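You operate a simulated robot arm through the tools that you are given. There is no shell and no other tool. Be economical: measure what you need, move in short steps, check, and stop when the job is done.

The job below is to be done with a simulated robot arm. You get a single attempt, and the scene is never put back.

## Task
Take the purple small bobbin from the top of the towel table and put it on the shelf of the tray table. Take the stack of towels marked "24" from the shelf over the packing table and put it on the top of the trunk lid. Close the lower cupboard drawer. Fetch the brown rolled strap from the top of the sample table and set it on the top of the towel table. Take the cone on the top of the sample table and put it away on the rack shelf two. Take the wooden block and put it on the low shelf of the winding table. Put the brush on the top of the side table away on the shelf of the pot stand. The order is free. Set down upright: small bobbin, cone, brush.
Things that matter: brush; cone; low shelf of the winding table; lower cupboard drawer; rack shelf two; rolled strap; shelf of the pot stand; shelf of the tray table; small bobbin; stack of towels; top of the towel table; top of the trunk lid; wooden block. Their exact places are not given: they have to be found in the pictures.

The check looks at the end state, three seconds after you hand in, the way a careful person would. Anything else that was tipped, shoved, dropped, spilled or broken makes it a failure. Lids that push on must go on centred and level and be pressed home; caps that screw on are set level and turned clockwise until they are tight. Flat cloth is picked up by pressing the open fingertips on it (5 to 10 N) and closing them slowly along it; thin cloth reads only 2 to 8 mm in the jaws.

## Robot
A 7-joint arm with a fingered hand on a trunk, on a base that drives. Base frame: it is fixed to the floor where the robot stands at the start and does not move with it; the origin is under the middle of the robot, x ahead of it, y to its left, z up; the surface under the hand at the start is at about z = 0.78. Units: m, degrees, N and s.
Its first joint turns from -149.0 to 149.0 degrees. Places, roughly: brush (6x13x9 cm) [-4.3, 3.8, 0.9]; cone [-4, 3, 0.75]; low shelf of the winding table [-4.7, 6.1, 0.2]; lower cupboard drawer [-1.7, 0.1, 0.1]; rack shelf two [-2.8, 1.3, 0.8]; rolled strap [-3.5, 2.5, 0.75]; shelf of the pot stand (17x12 cm) [3.54, 2.38, 0.56]; shelf of the tray table [-1.4, 2.2, 0.2]; small bobbin [0.75, 0, 0.75]; stack of towels [0.5, -1.25, 1.25]; top of the towel table [0.7, 0.1, 0.8]; top of the trunk lid [-2.1, 0.5, 0.4]; wooden block (5x6x19 cm) [-4.3, 3.7, 0.9]. Payload 3.5 kg.
Tool frame: the origin (TCP) lies between the finger pads and is the grasp point; the fingertips stand 0.03 m ahead of it; z points along the fingers, y is the line along which they close. The gripper opens to 0.104 m. The gripper's body begins 0.035 m behind the TCP. The gripper is a hand of 4 fingers: y runs from the thumb to the fingers, the wrist lies at [-0.015, -0.11, -0.186] in the tool frame.
Orientation is told as [roll, pitch, yaw] about the base's x, y, z axes, in that order, counted from this pose: with the fingers straight down and the wrist toward the robot, the tool's x, y and z point along [0, 1, 0], [1, 0, 0] and [0, 0, -1] of the base frame.

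## Interface
- The arm moves only by the tool send_rows. Its argument "plan" is a list of rows, each an object (a shift or turn left out is 0) with "dp": the shift along the base's x, y, z in units of 40 mm (1.0 is 40 mm), a list of three; "dr": the turn, a rotation vector about the base's x, y, z in units of 8 degrees (1.0 is 8 degrees), a list of three. In form: [{"dp": [dx, dy, dz], "dr": [rx, ry, rz]}, ...]. A call has 1 to 12 rows; each row shifts and turns the commanded pose from where the row before left it. A call with a number of a shift or a turn outside -1 to 1 is refused whole. A row lasts 0.2 s, in which the tool goes at most 0.05 m and 8.6 degrees; a call with a longer step from one row to the next is refused whole. Where a pose cannot be reached the arm comes as near as it can. A force on the tool above 40 N (or 10 N above the force at the start of the call, whichever is more), or a blocked arm, ends the call early, and 0.2 s more pass. In this call time passes only in rows, and 0.2 s behind the last. It gives the time, the measured TCP pose, the force on the tool (base axes), the opening and the grip force at its end, in the units of the frame above (readings bear some noise), with the torque about the TCP (base axes, N m) and any sound that the robot's microphone picked up, and new pictures: "show" is both (left out), scene, wrist or none.
- Cameras (640 x 400 px; columns grow to the right, rows downward): "scene" is now at [0.029, 0.1267, 1.4655]; the picture's right is [-0.49, -0.87, 0.00], its down [-0.52, 0.29, -0.81] and it looks along [0.70, -0.39, -0.59] (base axes); focal length 214 px, centre (320, 200). "wrist" rides on the gripper at [0.061, -0.092, -0.13] in the tool frame; the picture's right is [-0.81, 0.27, -0.52], its down [-0.53, -0.71, 0.46] and it looks along [-0.24, 0.64, 0.72] (tool axes); focal length 275 px, centre (320, 200).
- raise_lower(by): slides the trunk up (or, below 0, down) by that many m; the arm and the scene camera ride with it, the base frame stays. It gives what a move gives, with no picture.
- base_move(legs): drives the robot by 1 to 6 legs, each [ahead, left, turn to the left] in m, m and degrees, along the robot's own axes; the way and the turn of a leg run together, so that a leg with both is an arc; at most 1.5 m and 180 degrees a leg. The arm and the cameras ride along, it lands a little off, and it stops where it bumps. It gives what a move gives, and a new picture of the scene camera.
- move_fingers(index, middle, ring, thumb_bend, thumb_turn): sets how far each is bent, from 0 (flat) to 1 (curled in); at 0.3 the hand is open as for a grip, at 0.7 the pads meet at the TCP. One left out holds its place. A second passes; each finger stops where it meets its share of the squeeze, and holds until it gets a number again. It is the only way to open and close the hand. It gives what a move gives, with no picture; readings hold the bend of each and the force on the fingers (four entries, about 0 where the hand has none), thumb and palm. thumb_turn goes from beside the hand (0) to across from the fingers (1), as for a grip.
- pan_tilt(pan, tilt): turns the head with the scene camera to pan (to the left, within 155 degrees either way) and tilt (down, from -29 to 69), counted from straight ahead of the robot. It gives what a move gives, and a new picture of the scene camera.
- locate(camera, pixels): for up to 12 pixels [column, row] of the newest picture of that camera ("zoom" is the newest enlarged one), the place [x, y, z] in the base frame of the surface seen there, good to about 0.003 m. It takes no simulated time.
- close_up(camera, box): a new picture of the part [left, top, right, bottom] of that camera's present view, enlarged. It takes no simulated time.
- close_job(): hands the job in; it is judged then, once.

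Go step by step. Measure first, check grasps and placings, and put right what went wrong. The budget is 131 turns and 260 pictures, counting those below and the enlarged ones. Unless the task says otherwise, let go and move clear before handing in.

The tools are called after "Request:" as name(argument=value, ...) on one line, values as JSON. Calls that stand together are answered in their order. send_rows: Moves the arm, as the interface text tells. Its arguments: {"type":"object","properties":{"plan":{"type":"array"},"show":{"type":"string","enum":["both","scene","wrist","none"]}},"required":["plan"]} The other tools are called the same way: raise_lower (by) slides the trunk up or down; move_fingers (index, middle, ring, thumb_bend, thumb_turn) moves the fingers one by one; base_move (legs) drives the base; pan_tilt (pan, tilt) turns the head that bears the scene camera; locate (camera, pixels) gives the place of the surface under pixels of a picture; close_up (camera, box) takes an enlarged picture of a part of a camera's view; close_job () hands the job in.

At the start:

```text
time: 0.0
tool_pos: [0.7507, -0.2243, 1.4248]
ee_rot: [0.0, 0.0, 0.0]
wrist_force: [-0.5, 0.1, -0.3]
moment: [-0.01, -0.01, 0.0]
opening: 0.1037
finger_force: 0.1
shape: jaw
bend: [0.3, 0.3, 0.3, 0.3, 0.98]
finger forces: [0.1, 0.0, 0.0, 0.0, 0.0, 0.0]
trunk travel left (down, up): [-0.5, 0.21]
robot x, y, heading: [0.0012, -0.0002, 0.0]
head pan, tilt: [-29.1, 36.4]
```

scene: 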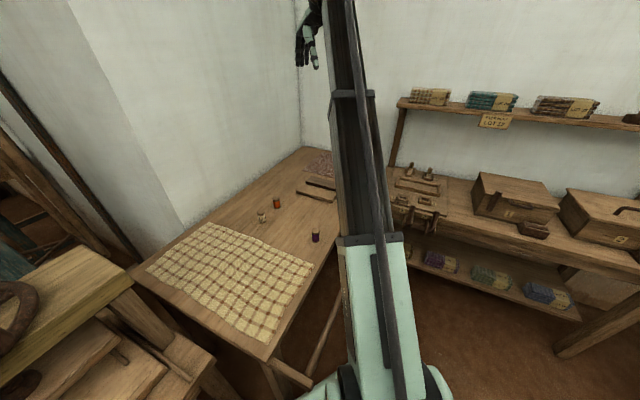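
wrist: 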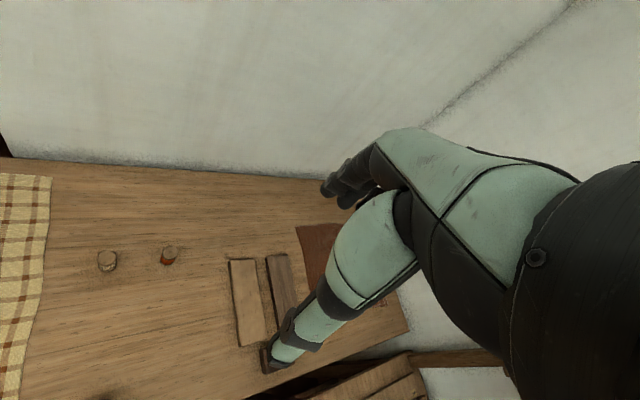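

The purple bobbin shows near (315,237) and the towel stacks on the shelf near (430,97), (492,101), (565,106). I'll measure them and enlarge.

Request:
locate(camera="scene", pixels=[[315, 233], [315, 242], [276, 203], [262, 217], [432, 93], [492, 98], [565, 103], [495, 121], [230, 270], [640, 118]])

Request:
close_up(camera="scene", box=[390, 70, 640, 226])

Request:
close_up(camera="scene", box=[240, 160, 350, 260])

```text
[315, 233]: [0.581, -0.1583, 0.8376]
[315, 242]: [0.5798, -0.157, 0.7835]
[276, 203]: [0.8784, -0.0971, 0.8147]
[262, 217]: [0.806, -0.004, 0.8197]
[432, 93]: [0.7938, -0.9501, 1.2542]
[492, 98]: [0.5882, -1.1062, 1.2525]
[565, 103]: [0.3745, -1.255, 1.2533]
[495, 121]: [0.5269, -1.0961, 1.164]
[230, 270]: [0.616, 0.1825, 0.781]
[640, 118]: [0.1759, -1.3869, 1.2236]
```

```text
2.56 times, centred on (515, 148) of scene
```

zoom: 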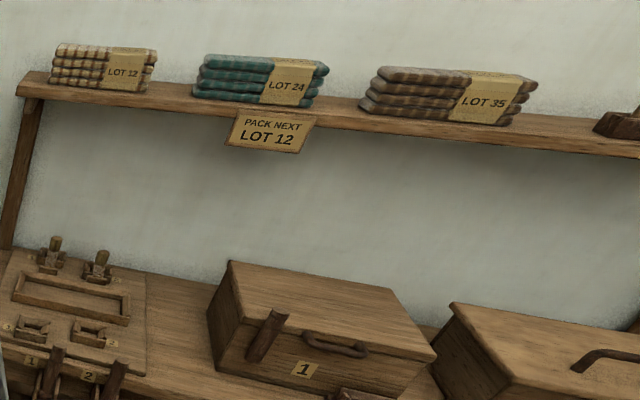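

```text
4.00 times, centred on (295, 210) of scene
```

zoom: 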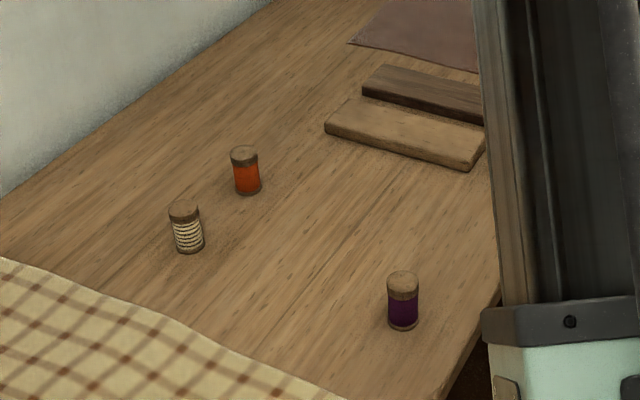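

The teal stack at about (0.59,-1.1,1.25) is "LOT 24", and the purple bobbin stands at (0.58,-0.158). I'll look around to learn the room first.

Request:
pan_tilt(pan=60, tilt=25)

Request:
pan_tilt(pan=145, tilt=20)

Request:
pan_tilt(pan=-130, tilt=25)

```text
time: 1.6
tool_pos: [0.7512, -0.225, 1.426]
ee_rot: [0.1, -0.2, 0.0]
wrist_force: [0.2, 0.2, 0.8]
moment: [0.0, 0.01, 0.0]
opening: 0.1034
finger_force: 0.0
shape: jaw
bend: [0.3, 0.3, 0.3, 0.3, 0.98]
finger forces: [0.0, 0.0, 0.0, 0.0, 0.0, 0.0]
trunk travel left (down, up): [-0.5, 0.21]
robot x, y, heading: [-0.0031, 0.0043, -0.1]
head pan, tilt: [60.0, 25.0]
```

scene: 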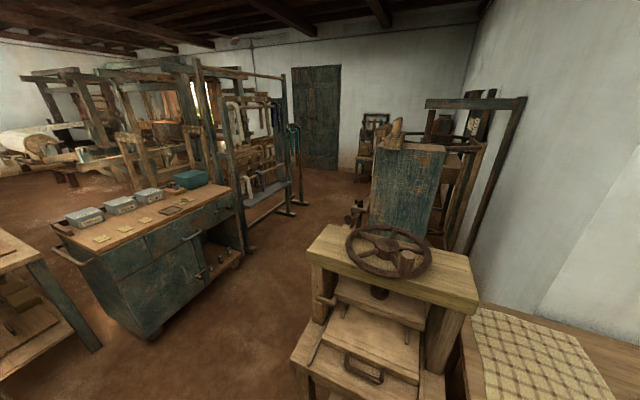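

```text
time: 3.2
tool_pos: [0.75, -0.225, 1.425]
ee_rot: [0.0, 0.0, 0.0]
wrist_force: [-0.4, 0.9, -0.2]
moment: [0.01, -0.01, 0.02]
opening: 0.1037
finger_force: 0.0
shape: jaw
bend: [0.3, 0.3, 0.3, 0.3, 0.98]
finger forces: [0.0, 0.1, 0.0, 0.0, 0.0, 0.0]
trunk travel left (down, up): [-0.5, 0.21]
robot x, y, heading: [0.0003, 0.0049, -0.1]
head pan, tilt: [145.0, 20.0]
```

scene: 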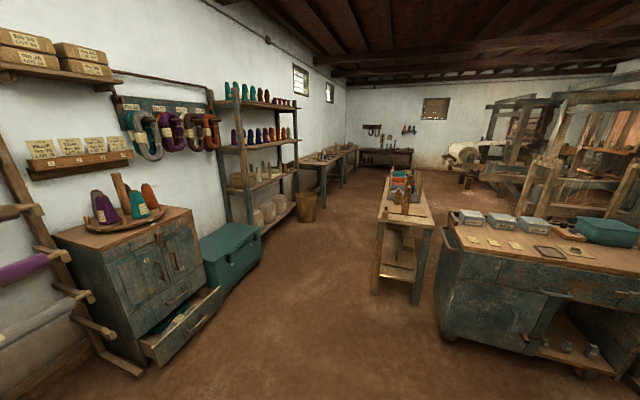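

```text
time: 7.0
tool_pos: [0.7495, -0.2255, 1.4255]
ee_rot: [0.0, 0.0, 0.1]
wrist_force: [-0.6, -0.2, -0.5]
moment: [0.01, -0.02, 0.0]
opening: 0.1038
finger_force: 0.0
shape: jaw
bend: [0.3, 0.3, 0.3, 0.3, 0.98]
finger forces: [0.0, 0.0, 0.0, 0.0, 0.1, 0.1]
trunk travel left (down, up): [-0.5, 0.21]
robot x, y, heading: [0.0015, 0.0017, 0.0]
head pan, tilt: [-130.0, 25.0]
```

scene: 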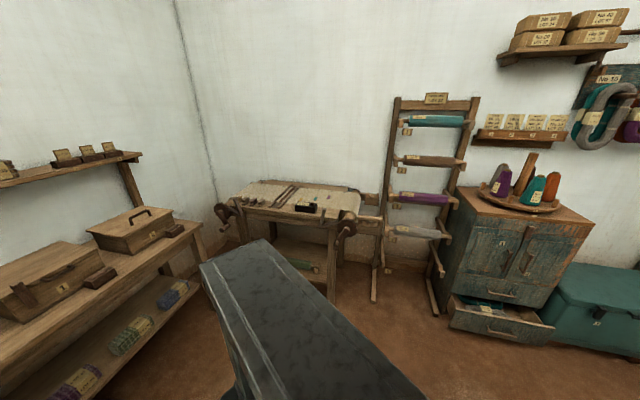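

The room is mapped roughly: the drawer stands open at the cupboard, with the trunk, rack and tables beyond. I'll back up slightly so the bobbin is in comfortable reach, and look at it.

Request:
base_move(legs=[[-0.15, 0, 0]])

Request:
pan_tilt(pan=-10, tilt=42)

```text
time: 8.4
tool_pos: [0.6046, -0.2219, 1.4259]
ee_rot: [-0.1, -0.1, 0.1]
wrist_force: [-0.5, -0.4, 1.0]
moment: [-0.02, 0.01, 0.02]
opening: 0.1036
finger_force: 0.0
shape: jaw
bend: [0.3, 0.3, 0.3, 0.3, 0.98]
finger forces: [0.1, 0.1, 0.1, 0.0, 0.1, 0.0]
trunk travel left (down, up): [-0.5, 0.21]
robot x, y, heading: [-0.1457, -0.003, 0.5]
head pan, tilt: [-130.0, 25.0]
```

scene: 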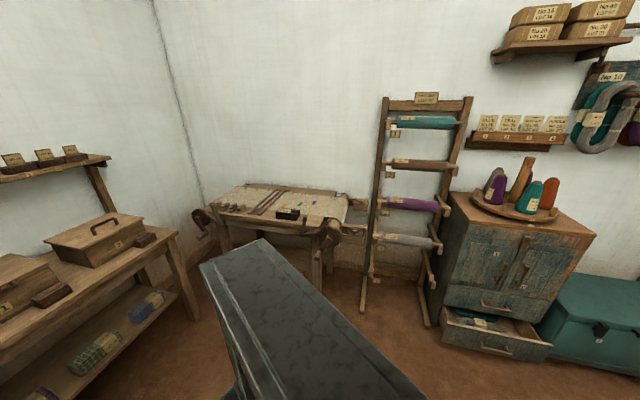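

```text
time: 10.4
tool_pos: [0.6053, -0.2233, 1.4253]
ee_rot: [0.0, -0.1, 0.2]
wrist_force: [-1.0, -0.2, -0.2]
moment: [0.0, 0.01, -0.02]
opening: 0.1038
finger_force: 0.2
shape: jaw
bend: [0.3, 0.3, 0.3, 0.3, 0.98]
finger forces: [0.1, 0.0, 0.1, 0.0, 0.0, 0.0]
trunk travel left (down, up): [-0.5, 0.21]
robot x, y, heading: [-0.143, 0.0029, 0.1]
head pan, tilt: [-10.0, 42.0]
```

scene: 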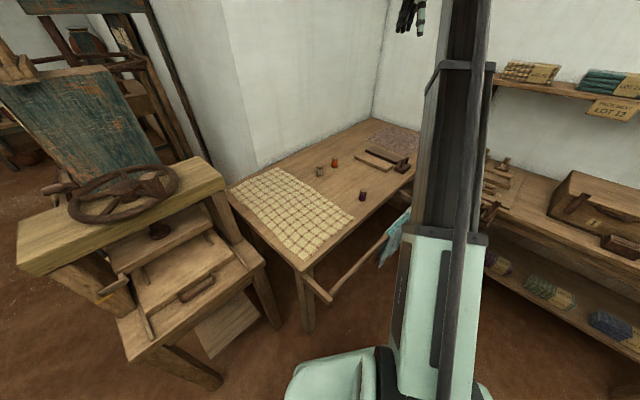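

The bobbin is at (363,195); I'll fix its centre, then lower toward it.

Request:
locate(camera="scene", pixels=[[363, 190], [363, 194], [363, 199], [335, 162], [322, 170], [345, 205]])

Request:
send_rows(plan=[{"dp": [-0.1, 0.2, -1]}, {"dp": [-0.1, 0.2, -1]}, {"dp": [-0.1, 0.2, -1]}, {"dp": [0, 0.2, -1]}, {"dp": [0, 0.2, -1]}, {"dp": [0, 0.2, -1]}, {"dp": [0, 0.2, -1]}, {"dp": [0, 0.2, -1]}, {"dp": [0, 0, -1]}, {"dp": [0, 0, -1]}, {"dp": [0, 0, -1]}, {"dp": [0, 0, -1]}])

```text
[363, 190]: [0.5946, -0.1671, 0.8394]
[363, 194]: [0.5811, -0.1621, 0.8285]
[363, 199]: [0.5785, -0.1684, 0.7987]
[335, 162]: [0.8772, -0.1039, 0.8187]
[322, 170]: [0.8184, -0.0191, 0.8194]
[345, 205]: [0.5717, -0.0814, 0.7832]
```

```text
time: 13.0
tool_pos: [0.5932, -0.1603, 0.9426]
ee_rot: [0.0, -0.1, 0.1]
wrist_force: [-1.1, 0.7, 0.2]
moment: [0.0, -0.02, 0.01]
opening: 0.1038
finger_force: 0.0
shape: jaw
bend: [0.3, 0.3, 0.3, 0.3, 0.98]
finger forces: [0.1, 0.0, 0.1, 0.0, 0.0, 0.0]
trunk travel left (down, up): [-0.5, 0.21]
robot x, y, heading: [-0.1432, 0.0007, 0.1]
head pan, tilt: [-10.0, 42.0]
```

scene: 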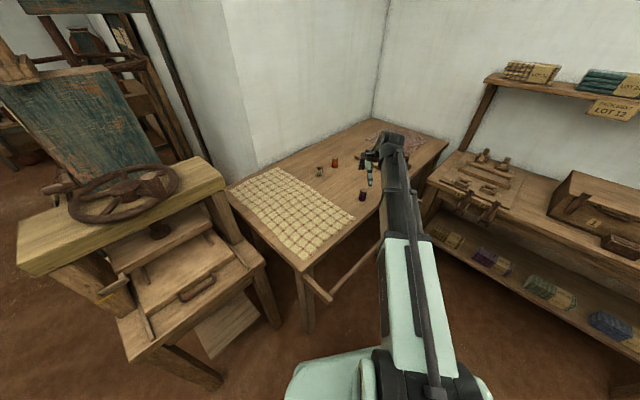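
wrist: 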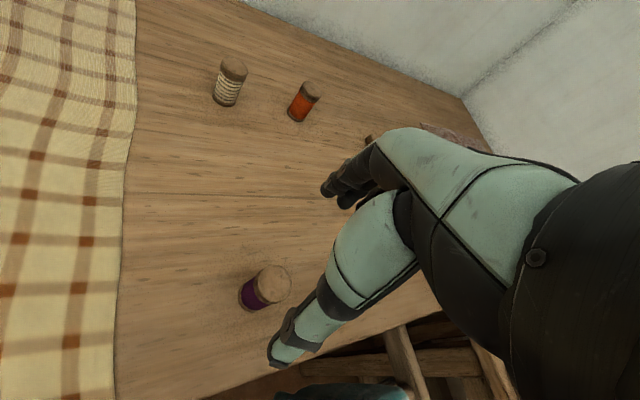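

The bobbin lies right along the approach line in the wrist view, at (268,280). One more precise reading, then down.

Request:
locate(camera="wrist", pixels=[[274, 268], [289, 285], [272, 282], [257, 279], [276, 295], [252, 300]])

```text
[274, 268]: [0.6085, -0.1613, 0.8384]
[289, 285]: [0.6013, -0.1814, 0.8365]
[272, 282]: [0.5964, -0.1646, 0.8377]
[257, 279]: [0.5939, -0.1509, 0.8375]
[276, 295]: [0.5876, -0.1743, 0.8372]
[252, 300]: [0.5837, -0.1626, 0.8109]
```

Bobbin centre (0.596,-0.165), top 0.838. I go down to z≈0.822 and grip.

Request:
send_rows(plan=[{"dp": [0.07, -0.12, -1]}, {"dp": [0, 0, -1]}, {"dp": [0, 0, -0.98]}], show="wrist")

Request:
move_fingers(index=0.7, middle=0.7, ring=0.7, thumb_bend=0.7)

Request:
send_rows(plan=[{"dp": [0, 0, 1]}, {"dp": [0, 0, 1]}, {"dp": [0, 0, 1]}])

```text
time: 13.8
tool_pos: [0.5973, -0.1644, 0.8248]
ee_rot: [0.0, -0.1, 0.2]
wrist_force: [0.2, -0.2, 0.2]
moment: [-0.01, -0.02, 0.0]
opening: 0.1037
finger_force: 0.1
shape: jaw
bend: [0.3, 0.3, 0.3, 0.3, 0.98]
finger forces: [0.0, 0.0, 0.0, 0.0, 0.1, 0.0]
trunk travel left (down, up): [-0.5, 0.21]
robot x, y, heading: [-0.1438, -0.0028, 0.2]
head pan, tilt: [-10.0, 42.0]
```

wrist: 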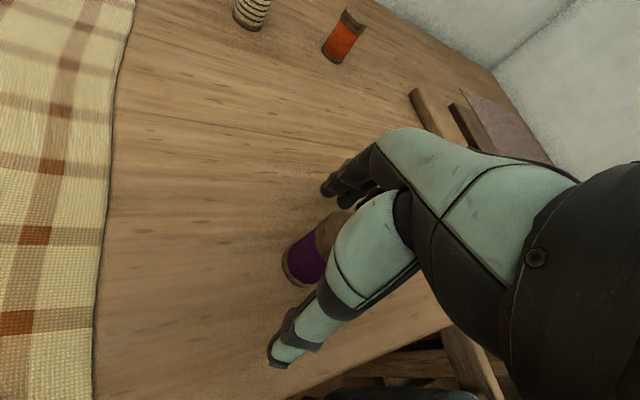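

```text
time: 14.8
tool_pos: [0.5971, -0.1654, 0.8255]
ee_rot: [0.0, -0.1, 0.2]
wrist_force: [0.4, 0.3, -0.1]
moment: [0.02, -0.05, 0.04]
opening: 0.0222
finger_force: 8.8
shape: fingers
bend: [0.63, 0.65, 0.7, 0.61, 0.96]
finger forces: [4.2, 4.9, 0.1, 0.0, 8.9, 0.1]
trunk travel left (down, up): [-0.5, 0.21]
robot x, y, heading: [-0.1442, -0.003, 0.2]
head pan, tilt: [-10.0, 42.0]
```

```text
time: 15.6
tool_pos: [0.5959, -0.1644, 0.9444]
ee_rot: [-0.1, -0.1, 0.2]
wrist_force: [-0.1, -0.8, 0.4]
moment: [0.0, 0.0, 0.0]
opening: 0.0226
finger_force: 9.0
shape: fingers
bend: [0.63, 0.65, 0.7, 0.61, 0.96]
finger forces: [4.3, 4.8, 0.1, 0.1, 8.8, 0.0]
trunk travel left (down, up): [-0.5, 0.21]
robot x, y, heading: [-0.1457, -0.0003, 0.1]
head pan, tilt: [-10.0, 42.0]
```

scene: 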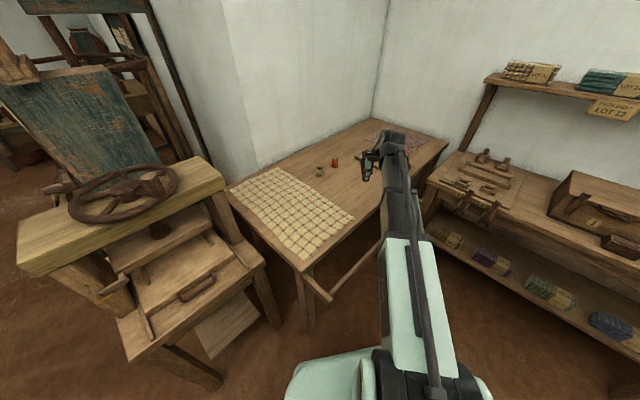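
wrist: 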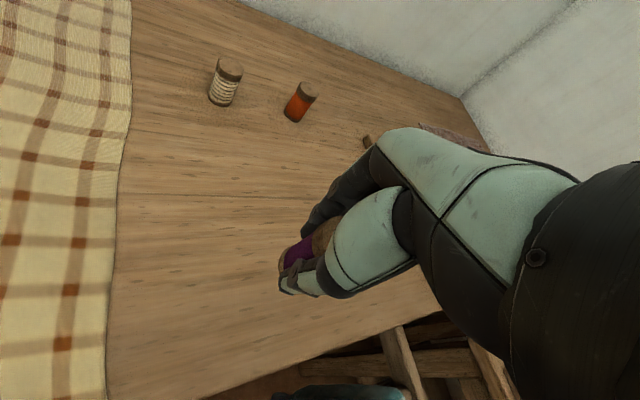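

The bobbin is held (9 N). I lift it high, back off, and turn toward the tray table.

Request:
send_rows(plan=[{"dp": [0, 0, 1]}, {"dp": [0, 0, 1]}, {"dp": [0, 0, 1]}, {"dp": [0, 0, 1]}, {"dp": [0, 0, 1]}, {"dp": [0, 0, 1]}, {"dp": [0, 0, 1]}, {"dp": [0, 0, 1]}, {"dp": [0, 0, 1]}], show="none")

Request:
base_move(legs=[[-0.35, 0, 0], [0, 0, 110]])

Request:
pan_tilt(pan=15, tilt=35)

```text
time: 17.6
tool_pos: [0.5927, -0.1654, 1.3046]
ee_rot: [0.0, -0.2, 0.2]
wrist_force: [1.0, 0.4, 0.0]
moment: [-0.03, 0.01, 0.01]
opening: 0.0224
finger_force: 8.9
shape: fingers
bend: [0.63, 0.65, 0.7, 0.61, 0.96]
finger forces: [4.3, 5.1, 0.1, 0.0, 8.5, 0.2]
trunk travel left (down, up): [-0.5, 0.21]
robot x, y, heading: [-0.1463, 0.0002, 0.6]
head pan, tilt: [-10.0, 42.0]
```

```text
time: 24.3
tool_pos: [-0.5528, 0.7539, 1.3059]
ee_rot: [0.0, -0.2, 107.1]
wrist_force: [0.1, -0.5, -0.3]
moment: [-0.01, 0.01, -0.03]
opening: 0.0218
finger_force: 8.5
shape: fingers
bend: [0.64, 0.65, 0.7, 0.62, 0.96]
finger forces: [4.3, 4.9, 0.0, 0.0, 8.0, 0.0]
trunk travel left (down, up): [-0.5, 0.21]
robot x, y, heading: [-0.4938, -0.0033, 107.4]
head pan, tilt: [-10.0, 42.0]
```

scene: 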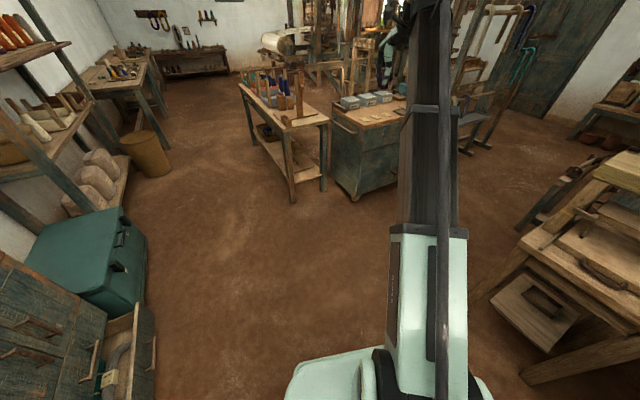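

```text
time: 25.2
tool_pos: [-0.5526, 0.7525, 1.3052]
ee_rot: [0.0, -0.1, 107.1]
wrist_force: [0.4, 0.1, 0.3]
moment: [0.03, 0.02, 0.0]
opening: 0.0215
finger_force: 8.9
shape: fingers
bend: [0.64, 0.65, 0.7, 0.62, 0.96]
finger forces: [4.4, 4.8, 0.0, 0.0, 8.1, 0.0]
trunk travel left (down, up): [-0.5, 0.21]
robot x, y, heading: [-0.4947, -0.0037, 107.0]
head pan, tilt: [15.0, 35.0]
```

scene: 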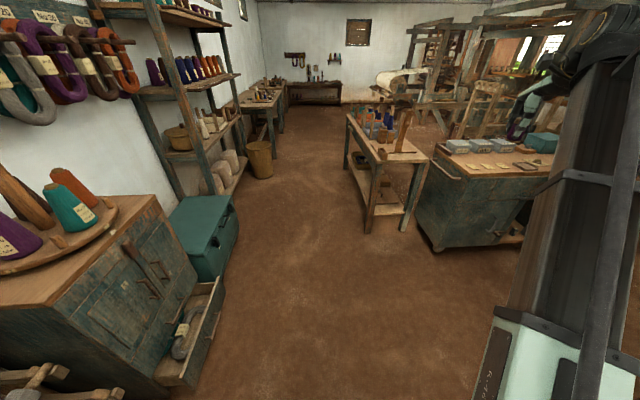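

The tray table stands at (385,150) with its low shelf at (385,200). I measure it, the trunk, drawer and rack.

Request:
locate(camera="scene", pixels=[[380, 155], [415, 155], [348, 116], [385, 205], [370, 228], [403, 228], [205, 218], [205, 310], [213, 180], [365, 185], [190, 385], [260, 150]])

Request:
close_up(camera="scene", box=[320, 90, 440, 240])

Request:
close_up(camera="scene", box=[90, 40, 350, 200])

```text
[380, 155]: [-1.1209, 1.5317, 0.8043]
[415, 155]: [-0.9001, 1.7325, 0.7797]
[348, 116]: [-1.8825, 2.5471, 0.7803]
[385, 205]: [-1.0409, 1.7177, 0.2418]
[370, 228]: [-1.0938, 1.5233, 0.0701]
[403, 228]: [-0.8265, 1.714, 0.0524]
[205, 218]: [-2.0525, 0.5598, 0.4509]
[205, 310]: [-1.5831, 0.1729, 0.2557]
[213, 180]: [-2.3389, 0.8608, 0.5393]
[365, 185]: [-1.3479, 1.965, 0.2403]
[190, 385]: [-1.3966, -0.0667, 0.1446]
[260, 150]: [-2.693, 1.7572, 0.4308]
```

```text
2.67 times, centred on (380, 165) of scene
```

zoom: 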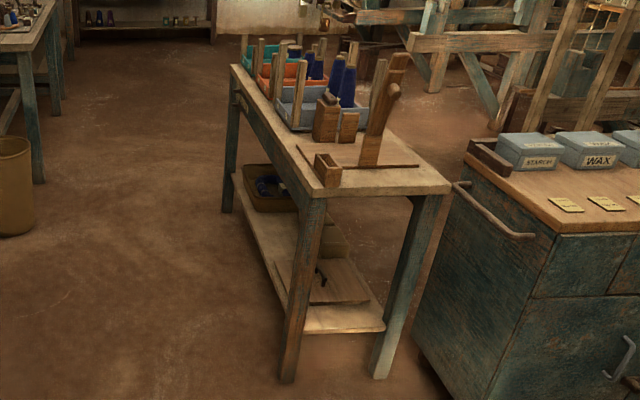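

```text
2.46 times, centred on (220, 120) of scene
```

zoom: 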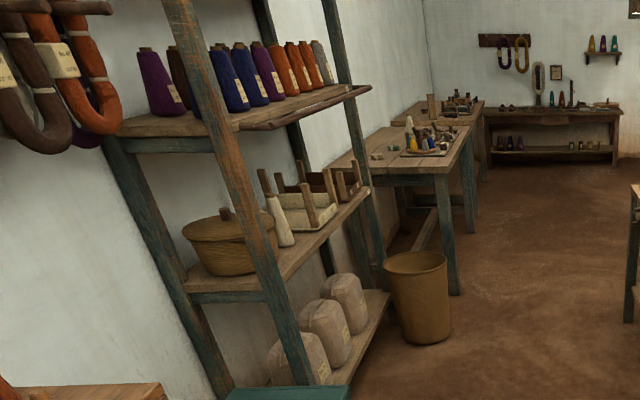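

Tray table runs from (-1.1,1.5) to (-1.9,2.5), shelf z≈0.24. I measure the trunk and rack fronts so I know how wide the aisle is.

Request:
locate(camera="scene", pixels=[[237, 245], [236, 212], [205, 278], [172, 215], [222, 290], [200, 195], [245, 175], [240, 122], [185, 155], [348, 160], [272, 175], [282, 130]])

```text
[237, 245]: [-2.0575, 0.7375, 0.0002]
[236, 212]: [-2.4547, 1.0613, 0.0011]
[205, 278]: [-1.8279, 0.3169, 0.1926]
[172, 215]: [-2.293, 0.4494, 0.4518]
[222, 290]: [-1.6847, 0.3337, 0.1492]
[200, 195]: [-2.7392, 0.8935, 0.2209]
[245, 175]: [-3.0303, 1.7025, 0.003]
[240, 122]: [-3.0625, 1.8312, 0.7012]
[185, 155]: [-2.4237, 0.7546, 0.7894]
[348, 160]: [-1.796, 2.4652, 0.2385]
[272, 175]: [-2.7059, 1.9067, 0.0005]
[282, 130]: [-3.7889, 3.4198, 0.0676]
```

Aisle is 1.2 m wide and the table axis is at about 127°. I drive beside its west side facing it (heading ~37°).

Request:
base_move(legs=[[0.868, 0.263, 0], [0, 0, -70], [-0.3, 1.0, 0]])

Request:
pan_tilt(pan=0, tilt=45)

```text
time: 38.1
tool_pos: [-1.1756, 1.6974, 1.3047]
ee_rot: [0.1, -0.1, 38.6]
wrist_force: [-0.3, 0.7, -1.4]
moment: [0.0, 0.02, 0.04]
opening: 0.0215
finger_force: 8.1
shape: fingers
bend: [0.64, 0.66, 0.7, 0.62, 0.96]
finger forces: [4.3, 4.7, 0.0, 0.0, 7.9, 0.0]
trunk travel left (down, up): [-0.5, 0.21]
robot x, y, heading: [-1.8609, 1.3687, 38.4]
head pan, tilt: [15.0, 35.0]
```

scene: 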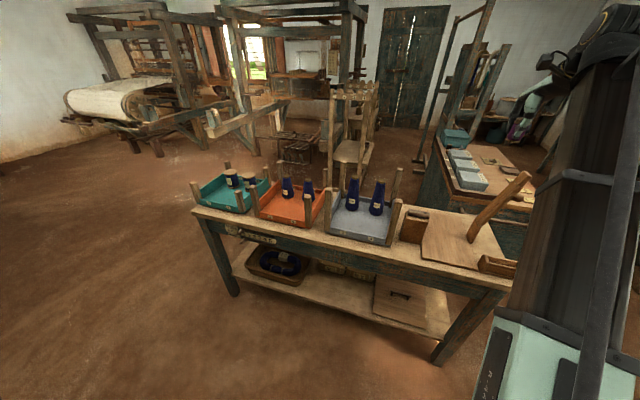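

```text
time: 38.9
tool_pos: [-1.1748, 1.6961, 1.3064]
ee_rot: [-0.1, -0.1, 38.5]
wrist_force: [0.4, -0.4, -0.9]
moment: [0.0, -0.01, 0.02]
opening: 0.0211
finger_force: 8.5
shape: fingers
bend: [0.64, 0.66, 0.7, 0.62, 0.96]
finger forces: [4.2, 4.8, 0.0, 0.0, 7.8, 0.0]
trunk travel left (down, up): [-0.5, 0.21]
robot x, y, heading: [-1.8587, 1.369, 38.7]
head pan, tilt: [0.0, 45.0]
```

scene: 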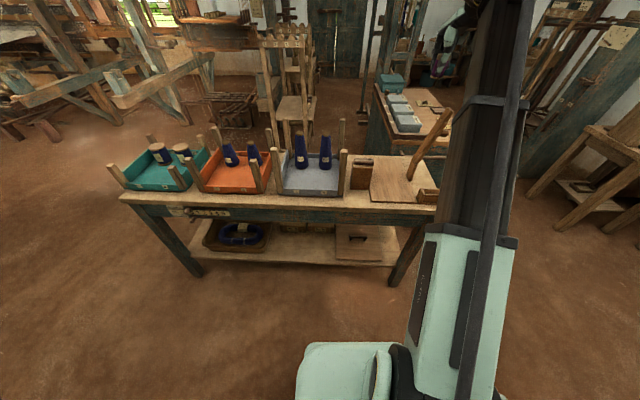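

I see the low shelf with a free stretch between the basket and the board near (305,247). Measure it.

Request:
locate(camera="scene", pixels=[[305, 240], [305, 262], [280, 250], [330, 250], [320, 228], [270, 245], [340, 240], [300, 210], [190, 210], [430, 210], [265, 262], [390, 264]])

Request:
close_up(camera="scene", box=[180, 180, 440, 300])

```text
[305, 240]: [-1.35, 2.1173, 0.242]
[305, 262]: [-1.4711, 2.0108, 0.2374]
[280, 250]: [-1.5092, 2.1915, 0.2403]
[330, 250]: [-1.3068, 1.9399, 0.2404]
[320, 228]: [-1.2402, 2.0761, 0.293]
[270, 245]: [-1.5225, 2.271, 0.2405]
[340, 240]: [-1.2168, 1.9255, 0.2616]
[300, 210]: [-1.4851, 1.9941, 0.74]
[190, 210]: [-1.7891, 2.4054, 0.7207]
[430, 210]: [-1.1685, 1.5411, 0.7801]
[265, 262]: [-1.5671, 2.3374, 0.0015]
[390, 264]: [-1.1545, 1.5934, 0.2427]
```

```text
2.46 times, centred on (310, 240) of scene
```

zoom: 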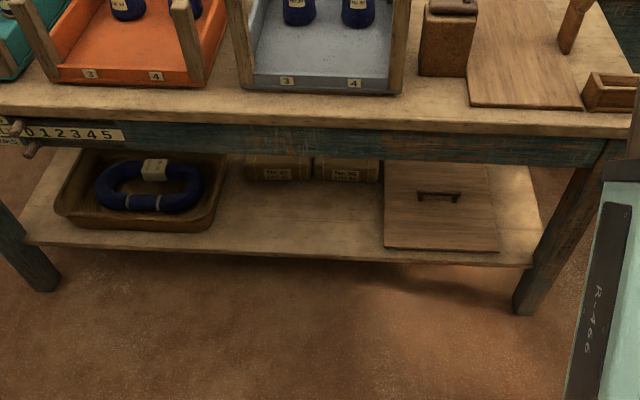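

Free shelf patch around (-1.42,2.06), shelf z 0.24, edge line measured. I shift left along the table and back a little, then retract before lowering.

Request:
base_move(legs=[[-0.115, 0.46, -1.7]])

Request:
send_rows(plan=[{"dp": [-0.8, -0.6, -0.2]}, {"dp": [-0.8, -0.6, -0.2]}, {"dp": [-0.8, -0.6, -0.2]}])

Request:
locate(camera="scene", pixels=[[320, 200], [300, 200], [340, 200]])

```text
time: 41.6
tool_pos: [-1.5309, 1.9605, 1.3044]
ee_rot: [-0.1, -0.1, 36.5]
wrist_force: [-1.2, 0.6, -0.5]
moment: [0.01, -0.01, 0.03]
opening: 0.022
finger_force: 8.4
shape: fingers
bend: [0.64, 0.66, 0.7, 0.62, 0.96]
finger forces: [4.2, 4.8, 0.0, 0.1, 7.9, 0.1]
trunk travel left (down, up): [-0.5, 0.21]
robot x, y, heading: [-2.2246, 1.6603, 36.7]
head pan, tilt: [0.0, 45.0]
```

scene: 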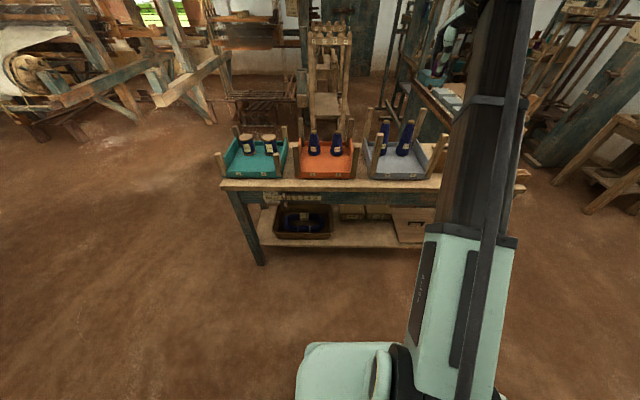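

```text
time: 42.5
tool_pos: [-1.6309, 1.8897, 1.2789]
ee_rot: [-0.1, -0.1, 36.6]
wrist_force: [-0.7, 0.0, 0.2]
moment: [-0.02, 0.02, 0.03]
opening: 0.0214
finger_force: 7.9
shape: fingers
bend: [0.64, 0.66, 0.7, 0.62, 0.96]
finger forces: [4.3, 4.8, 0.0, 0.0, 7.8, 0.0]
trunk travel left (down, up): [-0.5, 0.21]
robot x, y, heading: [-2.224, 1.6535, 36.6]
head pan, tilt: [0.0, 45.0]
```

scene: 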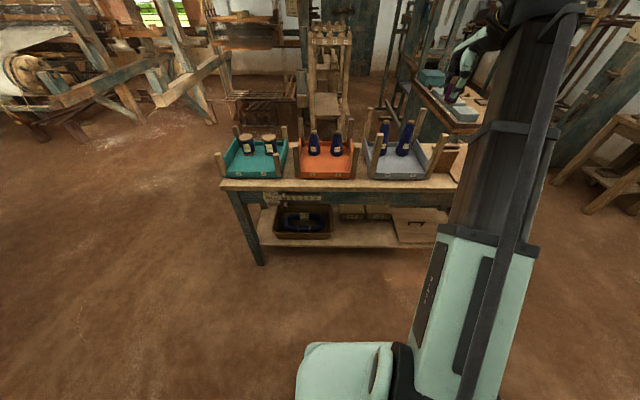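
wrist: 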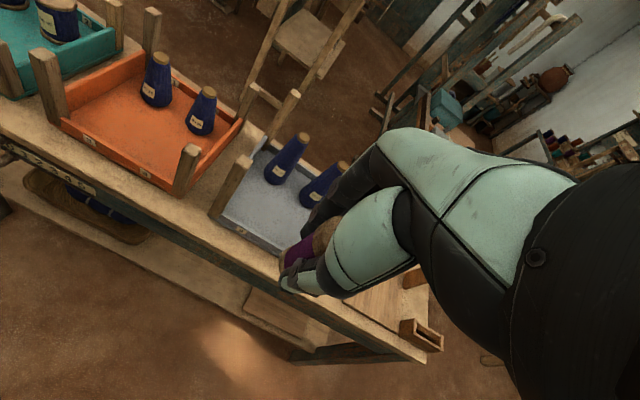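

```text
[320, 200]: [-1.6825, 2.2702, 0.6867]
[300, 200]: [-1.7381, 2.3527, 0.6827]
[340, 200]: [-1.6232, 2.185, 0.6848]
```

TCP is 0.17 m outside the table edge and aligned. Lower the trunk 0.5 m, then bring the arm down outside the table.

Request:
raise_lower(by=-0.5)

Request:
send_rows(plan=[{"dp": [0, 0, -1]}, {"dp": [0, 0, -1]}, {"dp": [0, 0, -1]}, {"dp": [0, 0, -1]}, {"dp": [0, 0, -1]}, {"dp": [0, 0, -1]}, {"dp": [0, 0, -1]}, {"dp": [0, 0, -1]}, {"dp": [0, 0, -1]}, {"dp": [0, 0, -1]}, {"dp": [0, 0, -1]}])

```text
refused: -0.5 is not a number from -0.4 to 0.4
```

```text
time: 44.9
tool_pos: [-1.6291, 1.8908, 0.8427]
ee_rot: [0.0, -0.2, 36.6]
wrist_force: [0.0, 0.1, -0.8]
moment: [0.0, 0.01, -0.01]
opening: 0.0211
finger_force: 8.0
shape: fingers
bend: [0.64, 0.66, 0.7, 0.62, 0.96]
finger forces: [4.1, 4.8, 0.1, 0.1, 7.5, 0.1]
trunk travel left (down, up): [-0.5, 0.21]
robot x, y, heading: [-2.2196, 1.6551, 36.2]
head pan, tilt: [0.0, 45.0]
```

scene: 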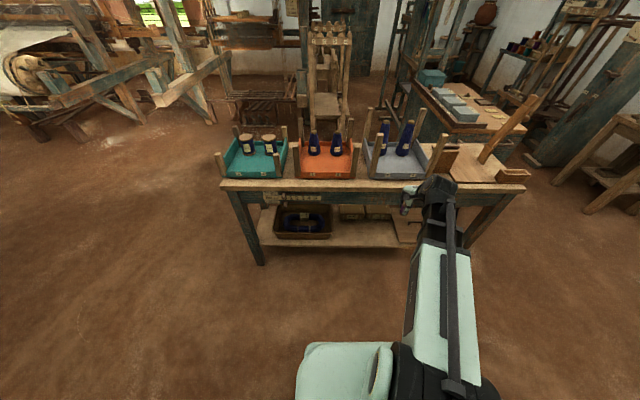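
wrist: 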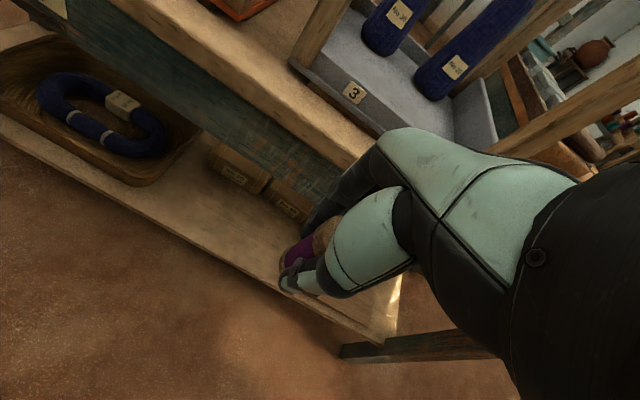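

The arm came down cleanly; now lower the trunk in two steps.

Request:
raise_lower(by=-0.4)

Request:
raise_lower(by=-0.1)

Request:
send_rows(plan=[{"dp": [0.8, 0.6, 0]}, {"dp": [0.8, 0.6, 0]}, {"dp": [0.8, 0.6, 0]}])

```text
time: 48.7
tool_pos: [-1.6268, 1.8909, 0.4428]
ee_rot: [0.1, -0.1, 36.5]
wrist_force: [0.6, 0.1, -0.4]
moment: [0.03, 0.04, 0.04]
opening: 0.021
finger_force: 7.9
shape: fingers
bend: [0.64, 0.66, 0.7, 0.62, 0.96]
finger forces: [4.2, 4.8, 0.0, 0.0, 7.4, 0.0]
trunk travel left (down, up): [-0.1, 0.61]
robot x, y, heading: [-2.2214, 1.6565, 36.7]
head pan, tilt: [0.0, 45.0]
```

```text
time: 50.0
tool_pos: [-1.6284, 1.8899, 0.3421]
ee_rot: [-0.1, -0.1, 36.4]
wrist_force: [0.3, 0.4, -1.1]
moment: [-0.01, 0.01, 0.01]
opening: 0.021
finger_force: 8.2
shape: fingers
bend: [0.64, 0.66, 0.7, 0.62, 0.96]
finger forces: [4.2, 4.8, 0.0, 0.1, 7.4, 0.0]
trunk travel left (down, up): [0.0, 0.71]
robot x, y, heading: [-2.2224, 1.6595, 36.7]
head pan, tilt: [0.0, 45.0]
```

```text
time: 50.8
tool_pos: [-1.5324, 1.9637, 0.3426]
ee_rot: [-0.1, -0.1, 36.5]
wrist_force: [-0.2, 0.0, -0.5]
moment: [-0.02, 0.0, -0.03]
opening: 0.0211
finger_force: 7.7
shape: fingers
bend: [0.64, 0.66, 0.7, 0.62, 0.96]
finger forces: [4.1, 4.9, 0.0, 0.0, 7.4, 0.1]
trunk travel left (down, up): [0.0, 0.71]
robot x, y, heading: [-2.2266, 1.6596, 36.6]
head pan, tilt: [0.0, 45.0]
```

scene: 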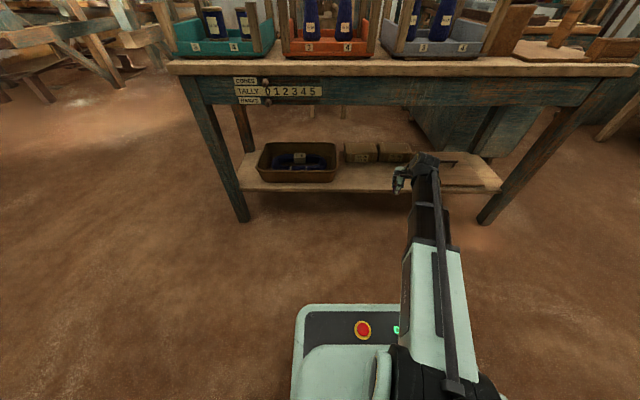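
wrist: 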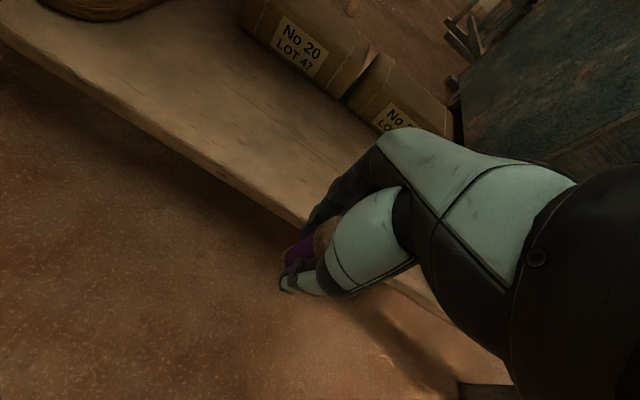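

Clear below the apron. Move in 0.14 m and lower to z≈0.287.

Request:
send_rows(plan=[{"dp": [0.8, 0.6, 0]}, {"dp": [0.8, 0.6, 0]}, {"dp": [0.8, 0.6, 0]}, {"dp": [0.4, 0.3, -0.4]}, {"dp": [0, 0, -0.6]}, {"dp": [0, 0, -0.3]}])

```text
time: 52.2
tool_pos: [-1.4201, 2.0467, 0.2893]
ee_rot: [0.0, -0.1, 36.6]
wrist_force: [0.0, -0.2, -0.6]
moment: [-0.01, 0.0, -0.01]
opening: 0.0208
finger_force: 7.7
shape: fingers
bend: [0.64, 0.66, 0.7, 0.62, 0.96]
finger forces: [4.1, 4.8, 0.0, 0.1, 7.3, 0.0]
trunk travel left (down, up): [0.0, 0.71]
robot x, y, heading: [-2.224, 1.658, 36.6]
head pan, tilt: [0.0, 45.0]
```

scene: 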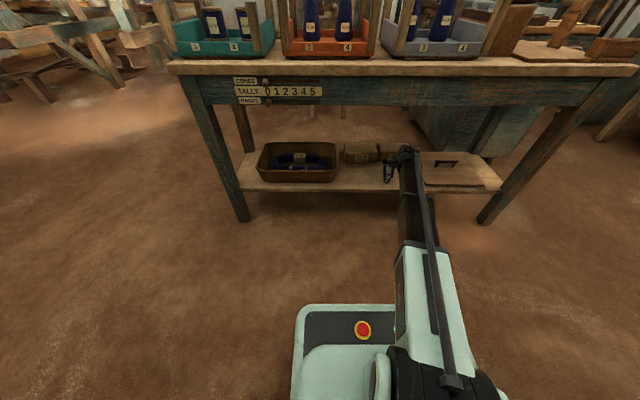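
wrist: 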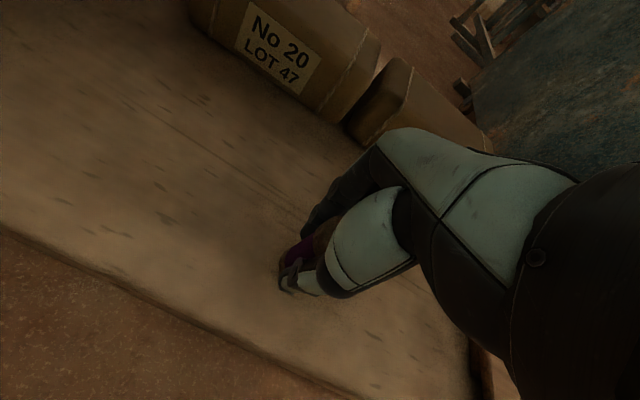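

Almost touching; a few mm more, checking force, then release.

Request:
send_rows(plan=[{"dp": [0, 0, -0.08]}, {"dp": [0, 0, -0.05]}], show="none")

Request:
move_fingers(index=0.5, middle=0.5, ring=0.5, thumb_bend=0.5)

Request:
move_fingers(index=0.3, middle=0.3, ring=0.3, thumb_bend=0.3)

Request:
send_rows(plan=[{"dp": [0, 0, 0.8]}, {"dp": [0, 0, 0.8]}], show="wrist")

```text
time: 52.8
tool_pos: [-1.42, 2.0469, 0.2853]
ee_rot: [0.0, -0.1, 36.6]
wrist_force: [-0.2, 1.0, -0.6]
moment: [-0.02, -0.01, 0.0]
opening: 0.0209
finger_force: 8.8
shape: fingers
bend: [0.64, 0.66, 0.7, 0.62, 0.96]
finger forces: [4.1, 4.9, 0.1, 0.0, 7.2, 0.0]
trunk travel left (down, up): [0.0, 0.71]
robot x, y, heading: [-2.2212, 1.653, 36.5]
head pan, tilt: [0.0, 45.0]
```

```text
time: 53.8
tool_pos: [-1.4208, 2.046, 0.284]
ee_rot: [0.0, -0.1, 36.6]
wrist_force: [0.6, -0.2, 0.3]
moment: [-0.02, 0.01, 0.0]
opening: 0.0515
finger_force: 0.0
shape: fingers
bend: [0.5, 0.5, 0.5, 0.5, 0.97]
finger forces: [0.0, 0.0, 0.0, 0.0, 0.1, 0.0]
trunk travel left (down, up): [0.0, 0.71]
robot x, y, heading: [-2.2253, 1.6561, 36.7]
head pan, tilt: [0.0, 45.0]
```

```text
time: 54.8
tool_pos: [-1.4205, 2.0463, 0.2851]
ee_rot: [0.0, -0.1, 36.5]
wrist_force: [0.3, 0.1, 0.7]
moment: [0.0, -0.01, 0.0]
opening: 0.1027
finger_force: 0.0
shape: fingers
bend: [0.3, 0.3, 0.3, 0.3, 0.97]
finger forces: [0.0, 0.0, 0.1, 0.0, 0.0, 0.1]
trunk travel left (down, up): [0.0, 0.71]
robot x, y, heading: [-2.2267, 1.6564, 36.6]
head pan, tilt: [0.0, 45.0]
```

```text
time: 55.4
tool_pos: [-1.4214, 2.0443, 0.3469]
ee_rot: [0.0, -0.1, 36.4]
wrist_force: [0.3, -0.4, 0.1]
moment: [0.0, -0.01, 0.0]
opening: 0.1026
finger_force: 0.0
shape: fingers
bend: [0.3, 0.3, 0.3, 0.3, 0.97]
finger forces: [0.1, 0.0, 0.1, 0.0, 0.0, 0.0]
trunk travel left (down, up): [0.0, 0.71]
robot x, y, heading: [-2.2256, 1.6552, 36.4]
head pan, tilt: [0.0, 45.0]
```

wrist: 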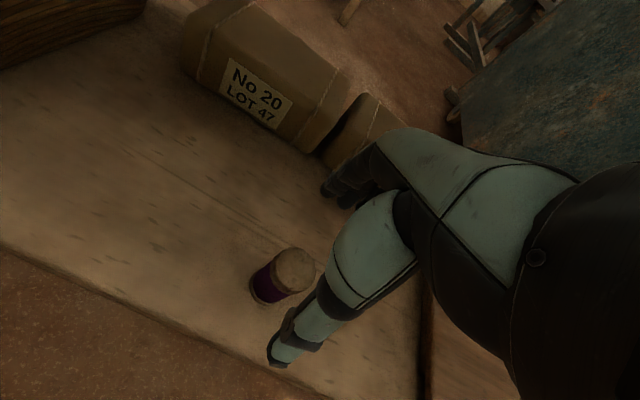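

The bobbin stands upright on the shelf at (280,275). Rise over it, pull straight out, and raise the trunk.

Request:
send_rows(plan=[{"dp": [0, 0, 0.8]}, {"dp": [-0.8, -0.6, 0]}, {"dp": [-0.8, -0.6, 0]}, {"dp": [-0.8, -0.6, 0]}, {"dp": [-0.8, -0.6, 0]}, {"dp": [-0.8, -0.6, 0]}, {"dp": [-0.8, -0.6, 0]}, {"dp": [-0.8, -0.6, 0]}], show="wrist")

Request:
raise_lower(by=0.4)

Request:
raise_lower(by=0.31)

Request:
pan_tilt(pan=110, tilt=25)

```text
time: 57.2
tool_pos: [-1.6477, 1.8777, 0.3793]
ee_rot: [0.0, -0.1, 36.6]
wrist_force: [0.1, 0.0, -0.7]
moment: [-0.01, -0.03, -0.01]
opening: 0.1029
finger_force: 0.1
shape: fingers
bend: [0.3, 0.3, 0.3, 0.3, 0.97]
finger forces: [0.0, 0.0, 0.0, 0.0, 0.1, 0.0]
trunk travel left (down, up): [0.0, 0.71]
robot x, y, heading: [-2.2219, 1.6576, 36.5]
head pan, tilt: [0.0, 45.0]
```

wrist: 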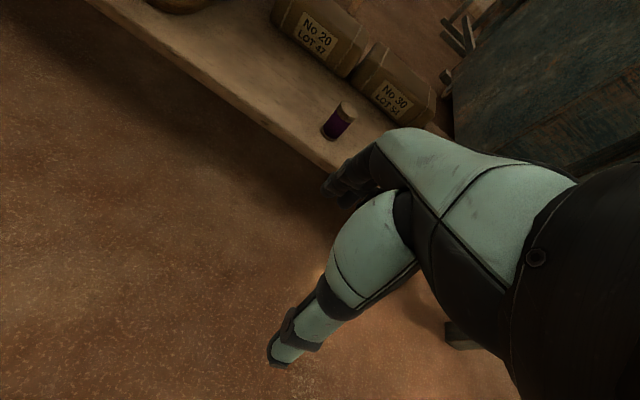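

```text
time: 61.0
tool_pos: [-1.6478, 1.8783, 0.7787]
ee_rot: [-0.1, -0.1, 36.6]
wrist_force: [0.5, 0.4, 0.0]
moment: [-0.01, -0.02, -0.01]
opening: 0.103
finger_force: 0.1
shape: fingers
bend: [0.3, 0.3, 0.3, 0.3, 0.97]
finger forces: [0.0, 0.1, 0.0, 0.0, 0.0, 0.1]
trunk travel left (down, up): [-0.4, 0.31]
robot x, y, heading: [-2.2226, 1.6564, 36.5]
head pan, tilt: [0.0, 45.0]
```

```text
time: 64.1
tool_pos: [-1.6465, 1.8784, 1.0897]
ee_rot: [0.0, -0.1, 36.4]
wrist_force: [0.5, -0.4, 0.9]
moment: [-0.01, -0.01, 0.0]
opening: 0.1029
finger_force: 0.1
shape: fingers
bend: [0.3, 0.3, 0.3, 0.3, 0.97]
finger forces: [0.0, 0.0, 0.0, 0.1, 0.0, 0.0]
trunk travel left (down, up): [-0.71, 0.0]
robot x, y, heading: [-2.222, 1.6586, 36.5]
head pan, tilt: [0.0, 45.0]
```

```text
time: 66.0
tool_pos: [-1.6469, 1.8775, 1.0896]
ee_rot: [0.0, 0.0, 36.5]
wrist_force: [-0.1, -0.6, 0.6]
moment: [0.01, -0.02, 0.02]
opening: 0.1028
finger_force: 0.0
shape: fingers
bend: [0.3, 0.3, 0.3, 0.3, 0.97]
finger forces: [0.1, 0.0, 0.0, 0.0, 0.0, 0.1]
trunk travel left (down, up): [-0.71, 0.0]
robot x, y, heading: [-2.2217, 1.6553, 36.7]
head pan, tilt: [110.0, 25.0]
```

scene: 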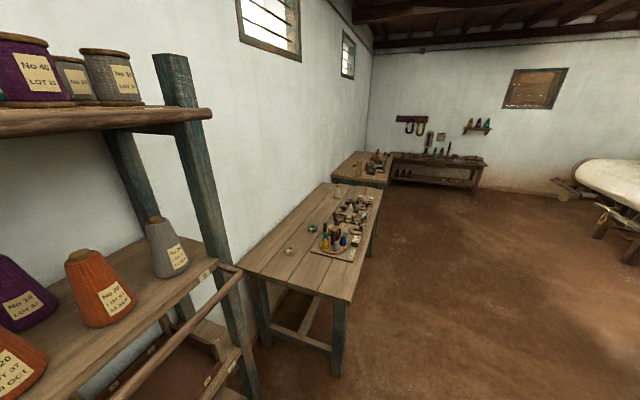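

The sample table is at (320,240), the side table behind at (362,165), the winding table by the far wall at (435,170). Enlarge.

Request:
close_up(camera="scene", box=[240, 170, 400, 270])

Request:
close_up(camera="scene", box=[330, 110, 500, 216])

Request:
locate(camera="scene", pixels=[[337, 188], [311, 229], [291, 250], [330, 250], [264, 343], [338, 375], [240, 268], [350, 300], [390, 178], [333, 182], [430, 180], [480, 170]])

```text
4.00 times, centred on (320, 220) of scene
```

zoom: 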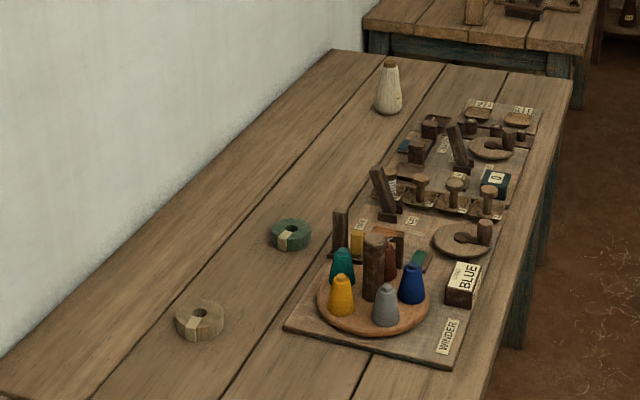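

```text
3.76 times, centred on (415, 163) of scene
```

zoom: 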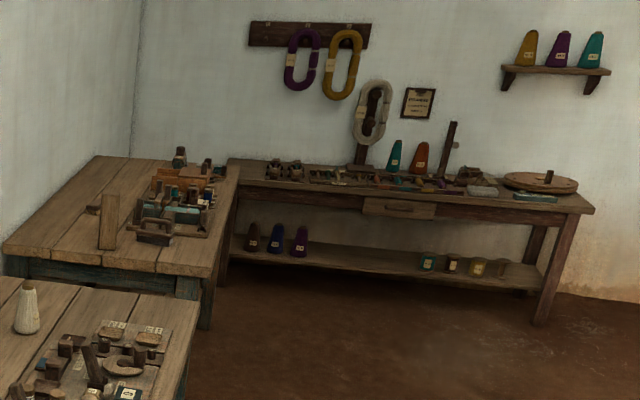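

```text
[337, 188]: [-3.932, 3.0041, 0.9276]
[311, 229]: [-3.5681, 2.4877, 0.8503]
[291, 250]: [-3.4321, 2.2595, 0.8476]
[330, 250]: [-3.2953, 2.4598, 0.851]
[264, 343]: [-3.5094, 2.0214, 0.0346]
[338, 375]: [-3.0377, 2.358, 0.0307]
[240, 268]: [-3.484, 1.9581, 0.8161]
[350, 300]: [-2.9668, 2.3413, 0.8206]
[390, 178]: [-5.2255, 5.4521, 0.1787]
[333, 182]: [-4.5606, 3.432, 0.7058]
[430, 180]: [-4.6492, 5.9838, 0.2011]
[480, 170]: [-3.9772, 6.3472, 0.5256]
```

The pale cone stands at (337,188) → (-3.93,3.00), the tan strap at (291,250) → (-3.43,2.26) with a green one as a decoy. I look at the rack from here.

Request:
pan_tilt(pan=152, tilt=35)

```text
time: 67.1
tool_pos: [-1.6466, 1.8775, 1.0885]
ee_rot: [0.0, -0.1, 36.5]
wrist_force: [0.2, 0.4, -0.5]
moment: [0.01, -0.01, -0.02]
opening: 0.1029
finger_force: 0.0
shape: fingers
bend: [0.3, 0.3, 0.3, 0.3, 0.97]
finger forces: [0.0, 0.0, 0.1, 0.1, 0.0, 0.1]
trunk travel left (down, up): [-0.71, 0.0]
robot x, y, heading: [-2.2223, 1.6592, 36.5]
head pan, tilt: [152.0, 35.0]
```

scene: 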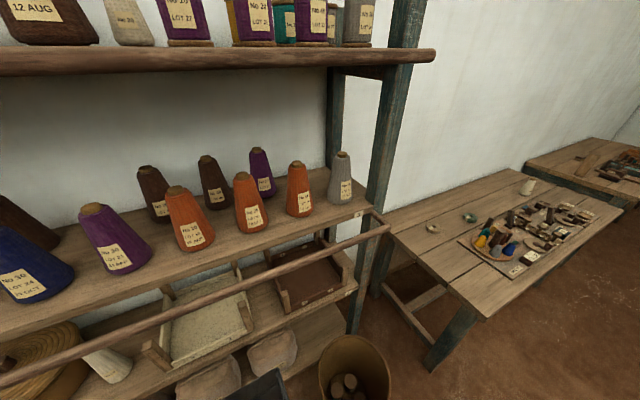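

Shelves carry small labels near (358,214) and (355,283); I enlarge and measure them.

Request:
close_up(camera="scene", box=[300, 180, 400, 320])

Request:
locate(camera="scene", pixels=[[250, 50], [330, 210], [240, 245], [260, 300], [210, 300], [315, 320], [340, 230], [380, 228], [200, 380], [265, 345], [370, 70], [120, 290]])

```text
2.86 times, centred on (350, 250) of scene
```

zoom: 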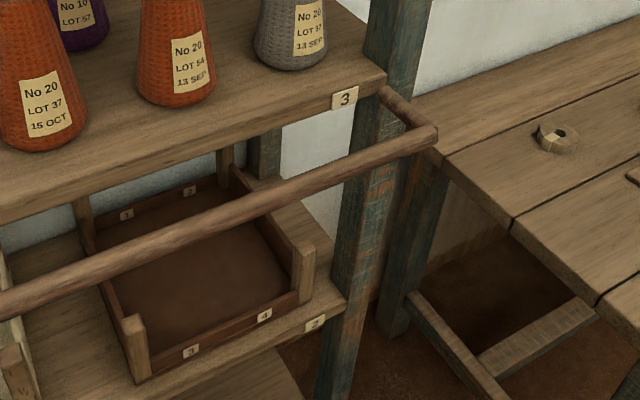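

```text
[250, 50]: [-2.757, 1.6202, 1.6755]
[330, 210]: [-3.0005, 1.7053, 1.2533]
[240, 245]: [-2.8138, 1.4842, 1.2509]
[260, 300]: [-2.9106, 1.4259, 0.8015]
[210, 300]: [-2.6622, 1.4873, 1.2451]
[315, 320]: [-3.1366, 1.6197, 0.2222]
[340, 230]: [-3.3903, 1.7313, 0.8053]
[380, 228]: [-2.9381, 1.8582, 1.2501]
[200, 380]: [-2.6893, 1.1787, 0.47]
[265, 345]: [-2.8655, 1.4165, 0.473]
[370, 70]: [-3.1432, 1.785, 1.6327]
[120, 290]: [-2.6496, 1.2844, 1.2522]
```

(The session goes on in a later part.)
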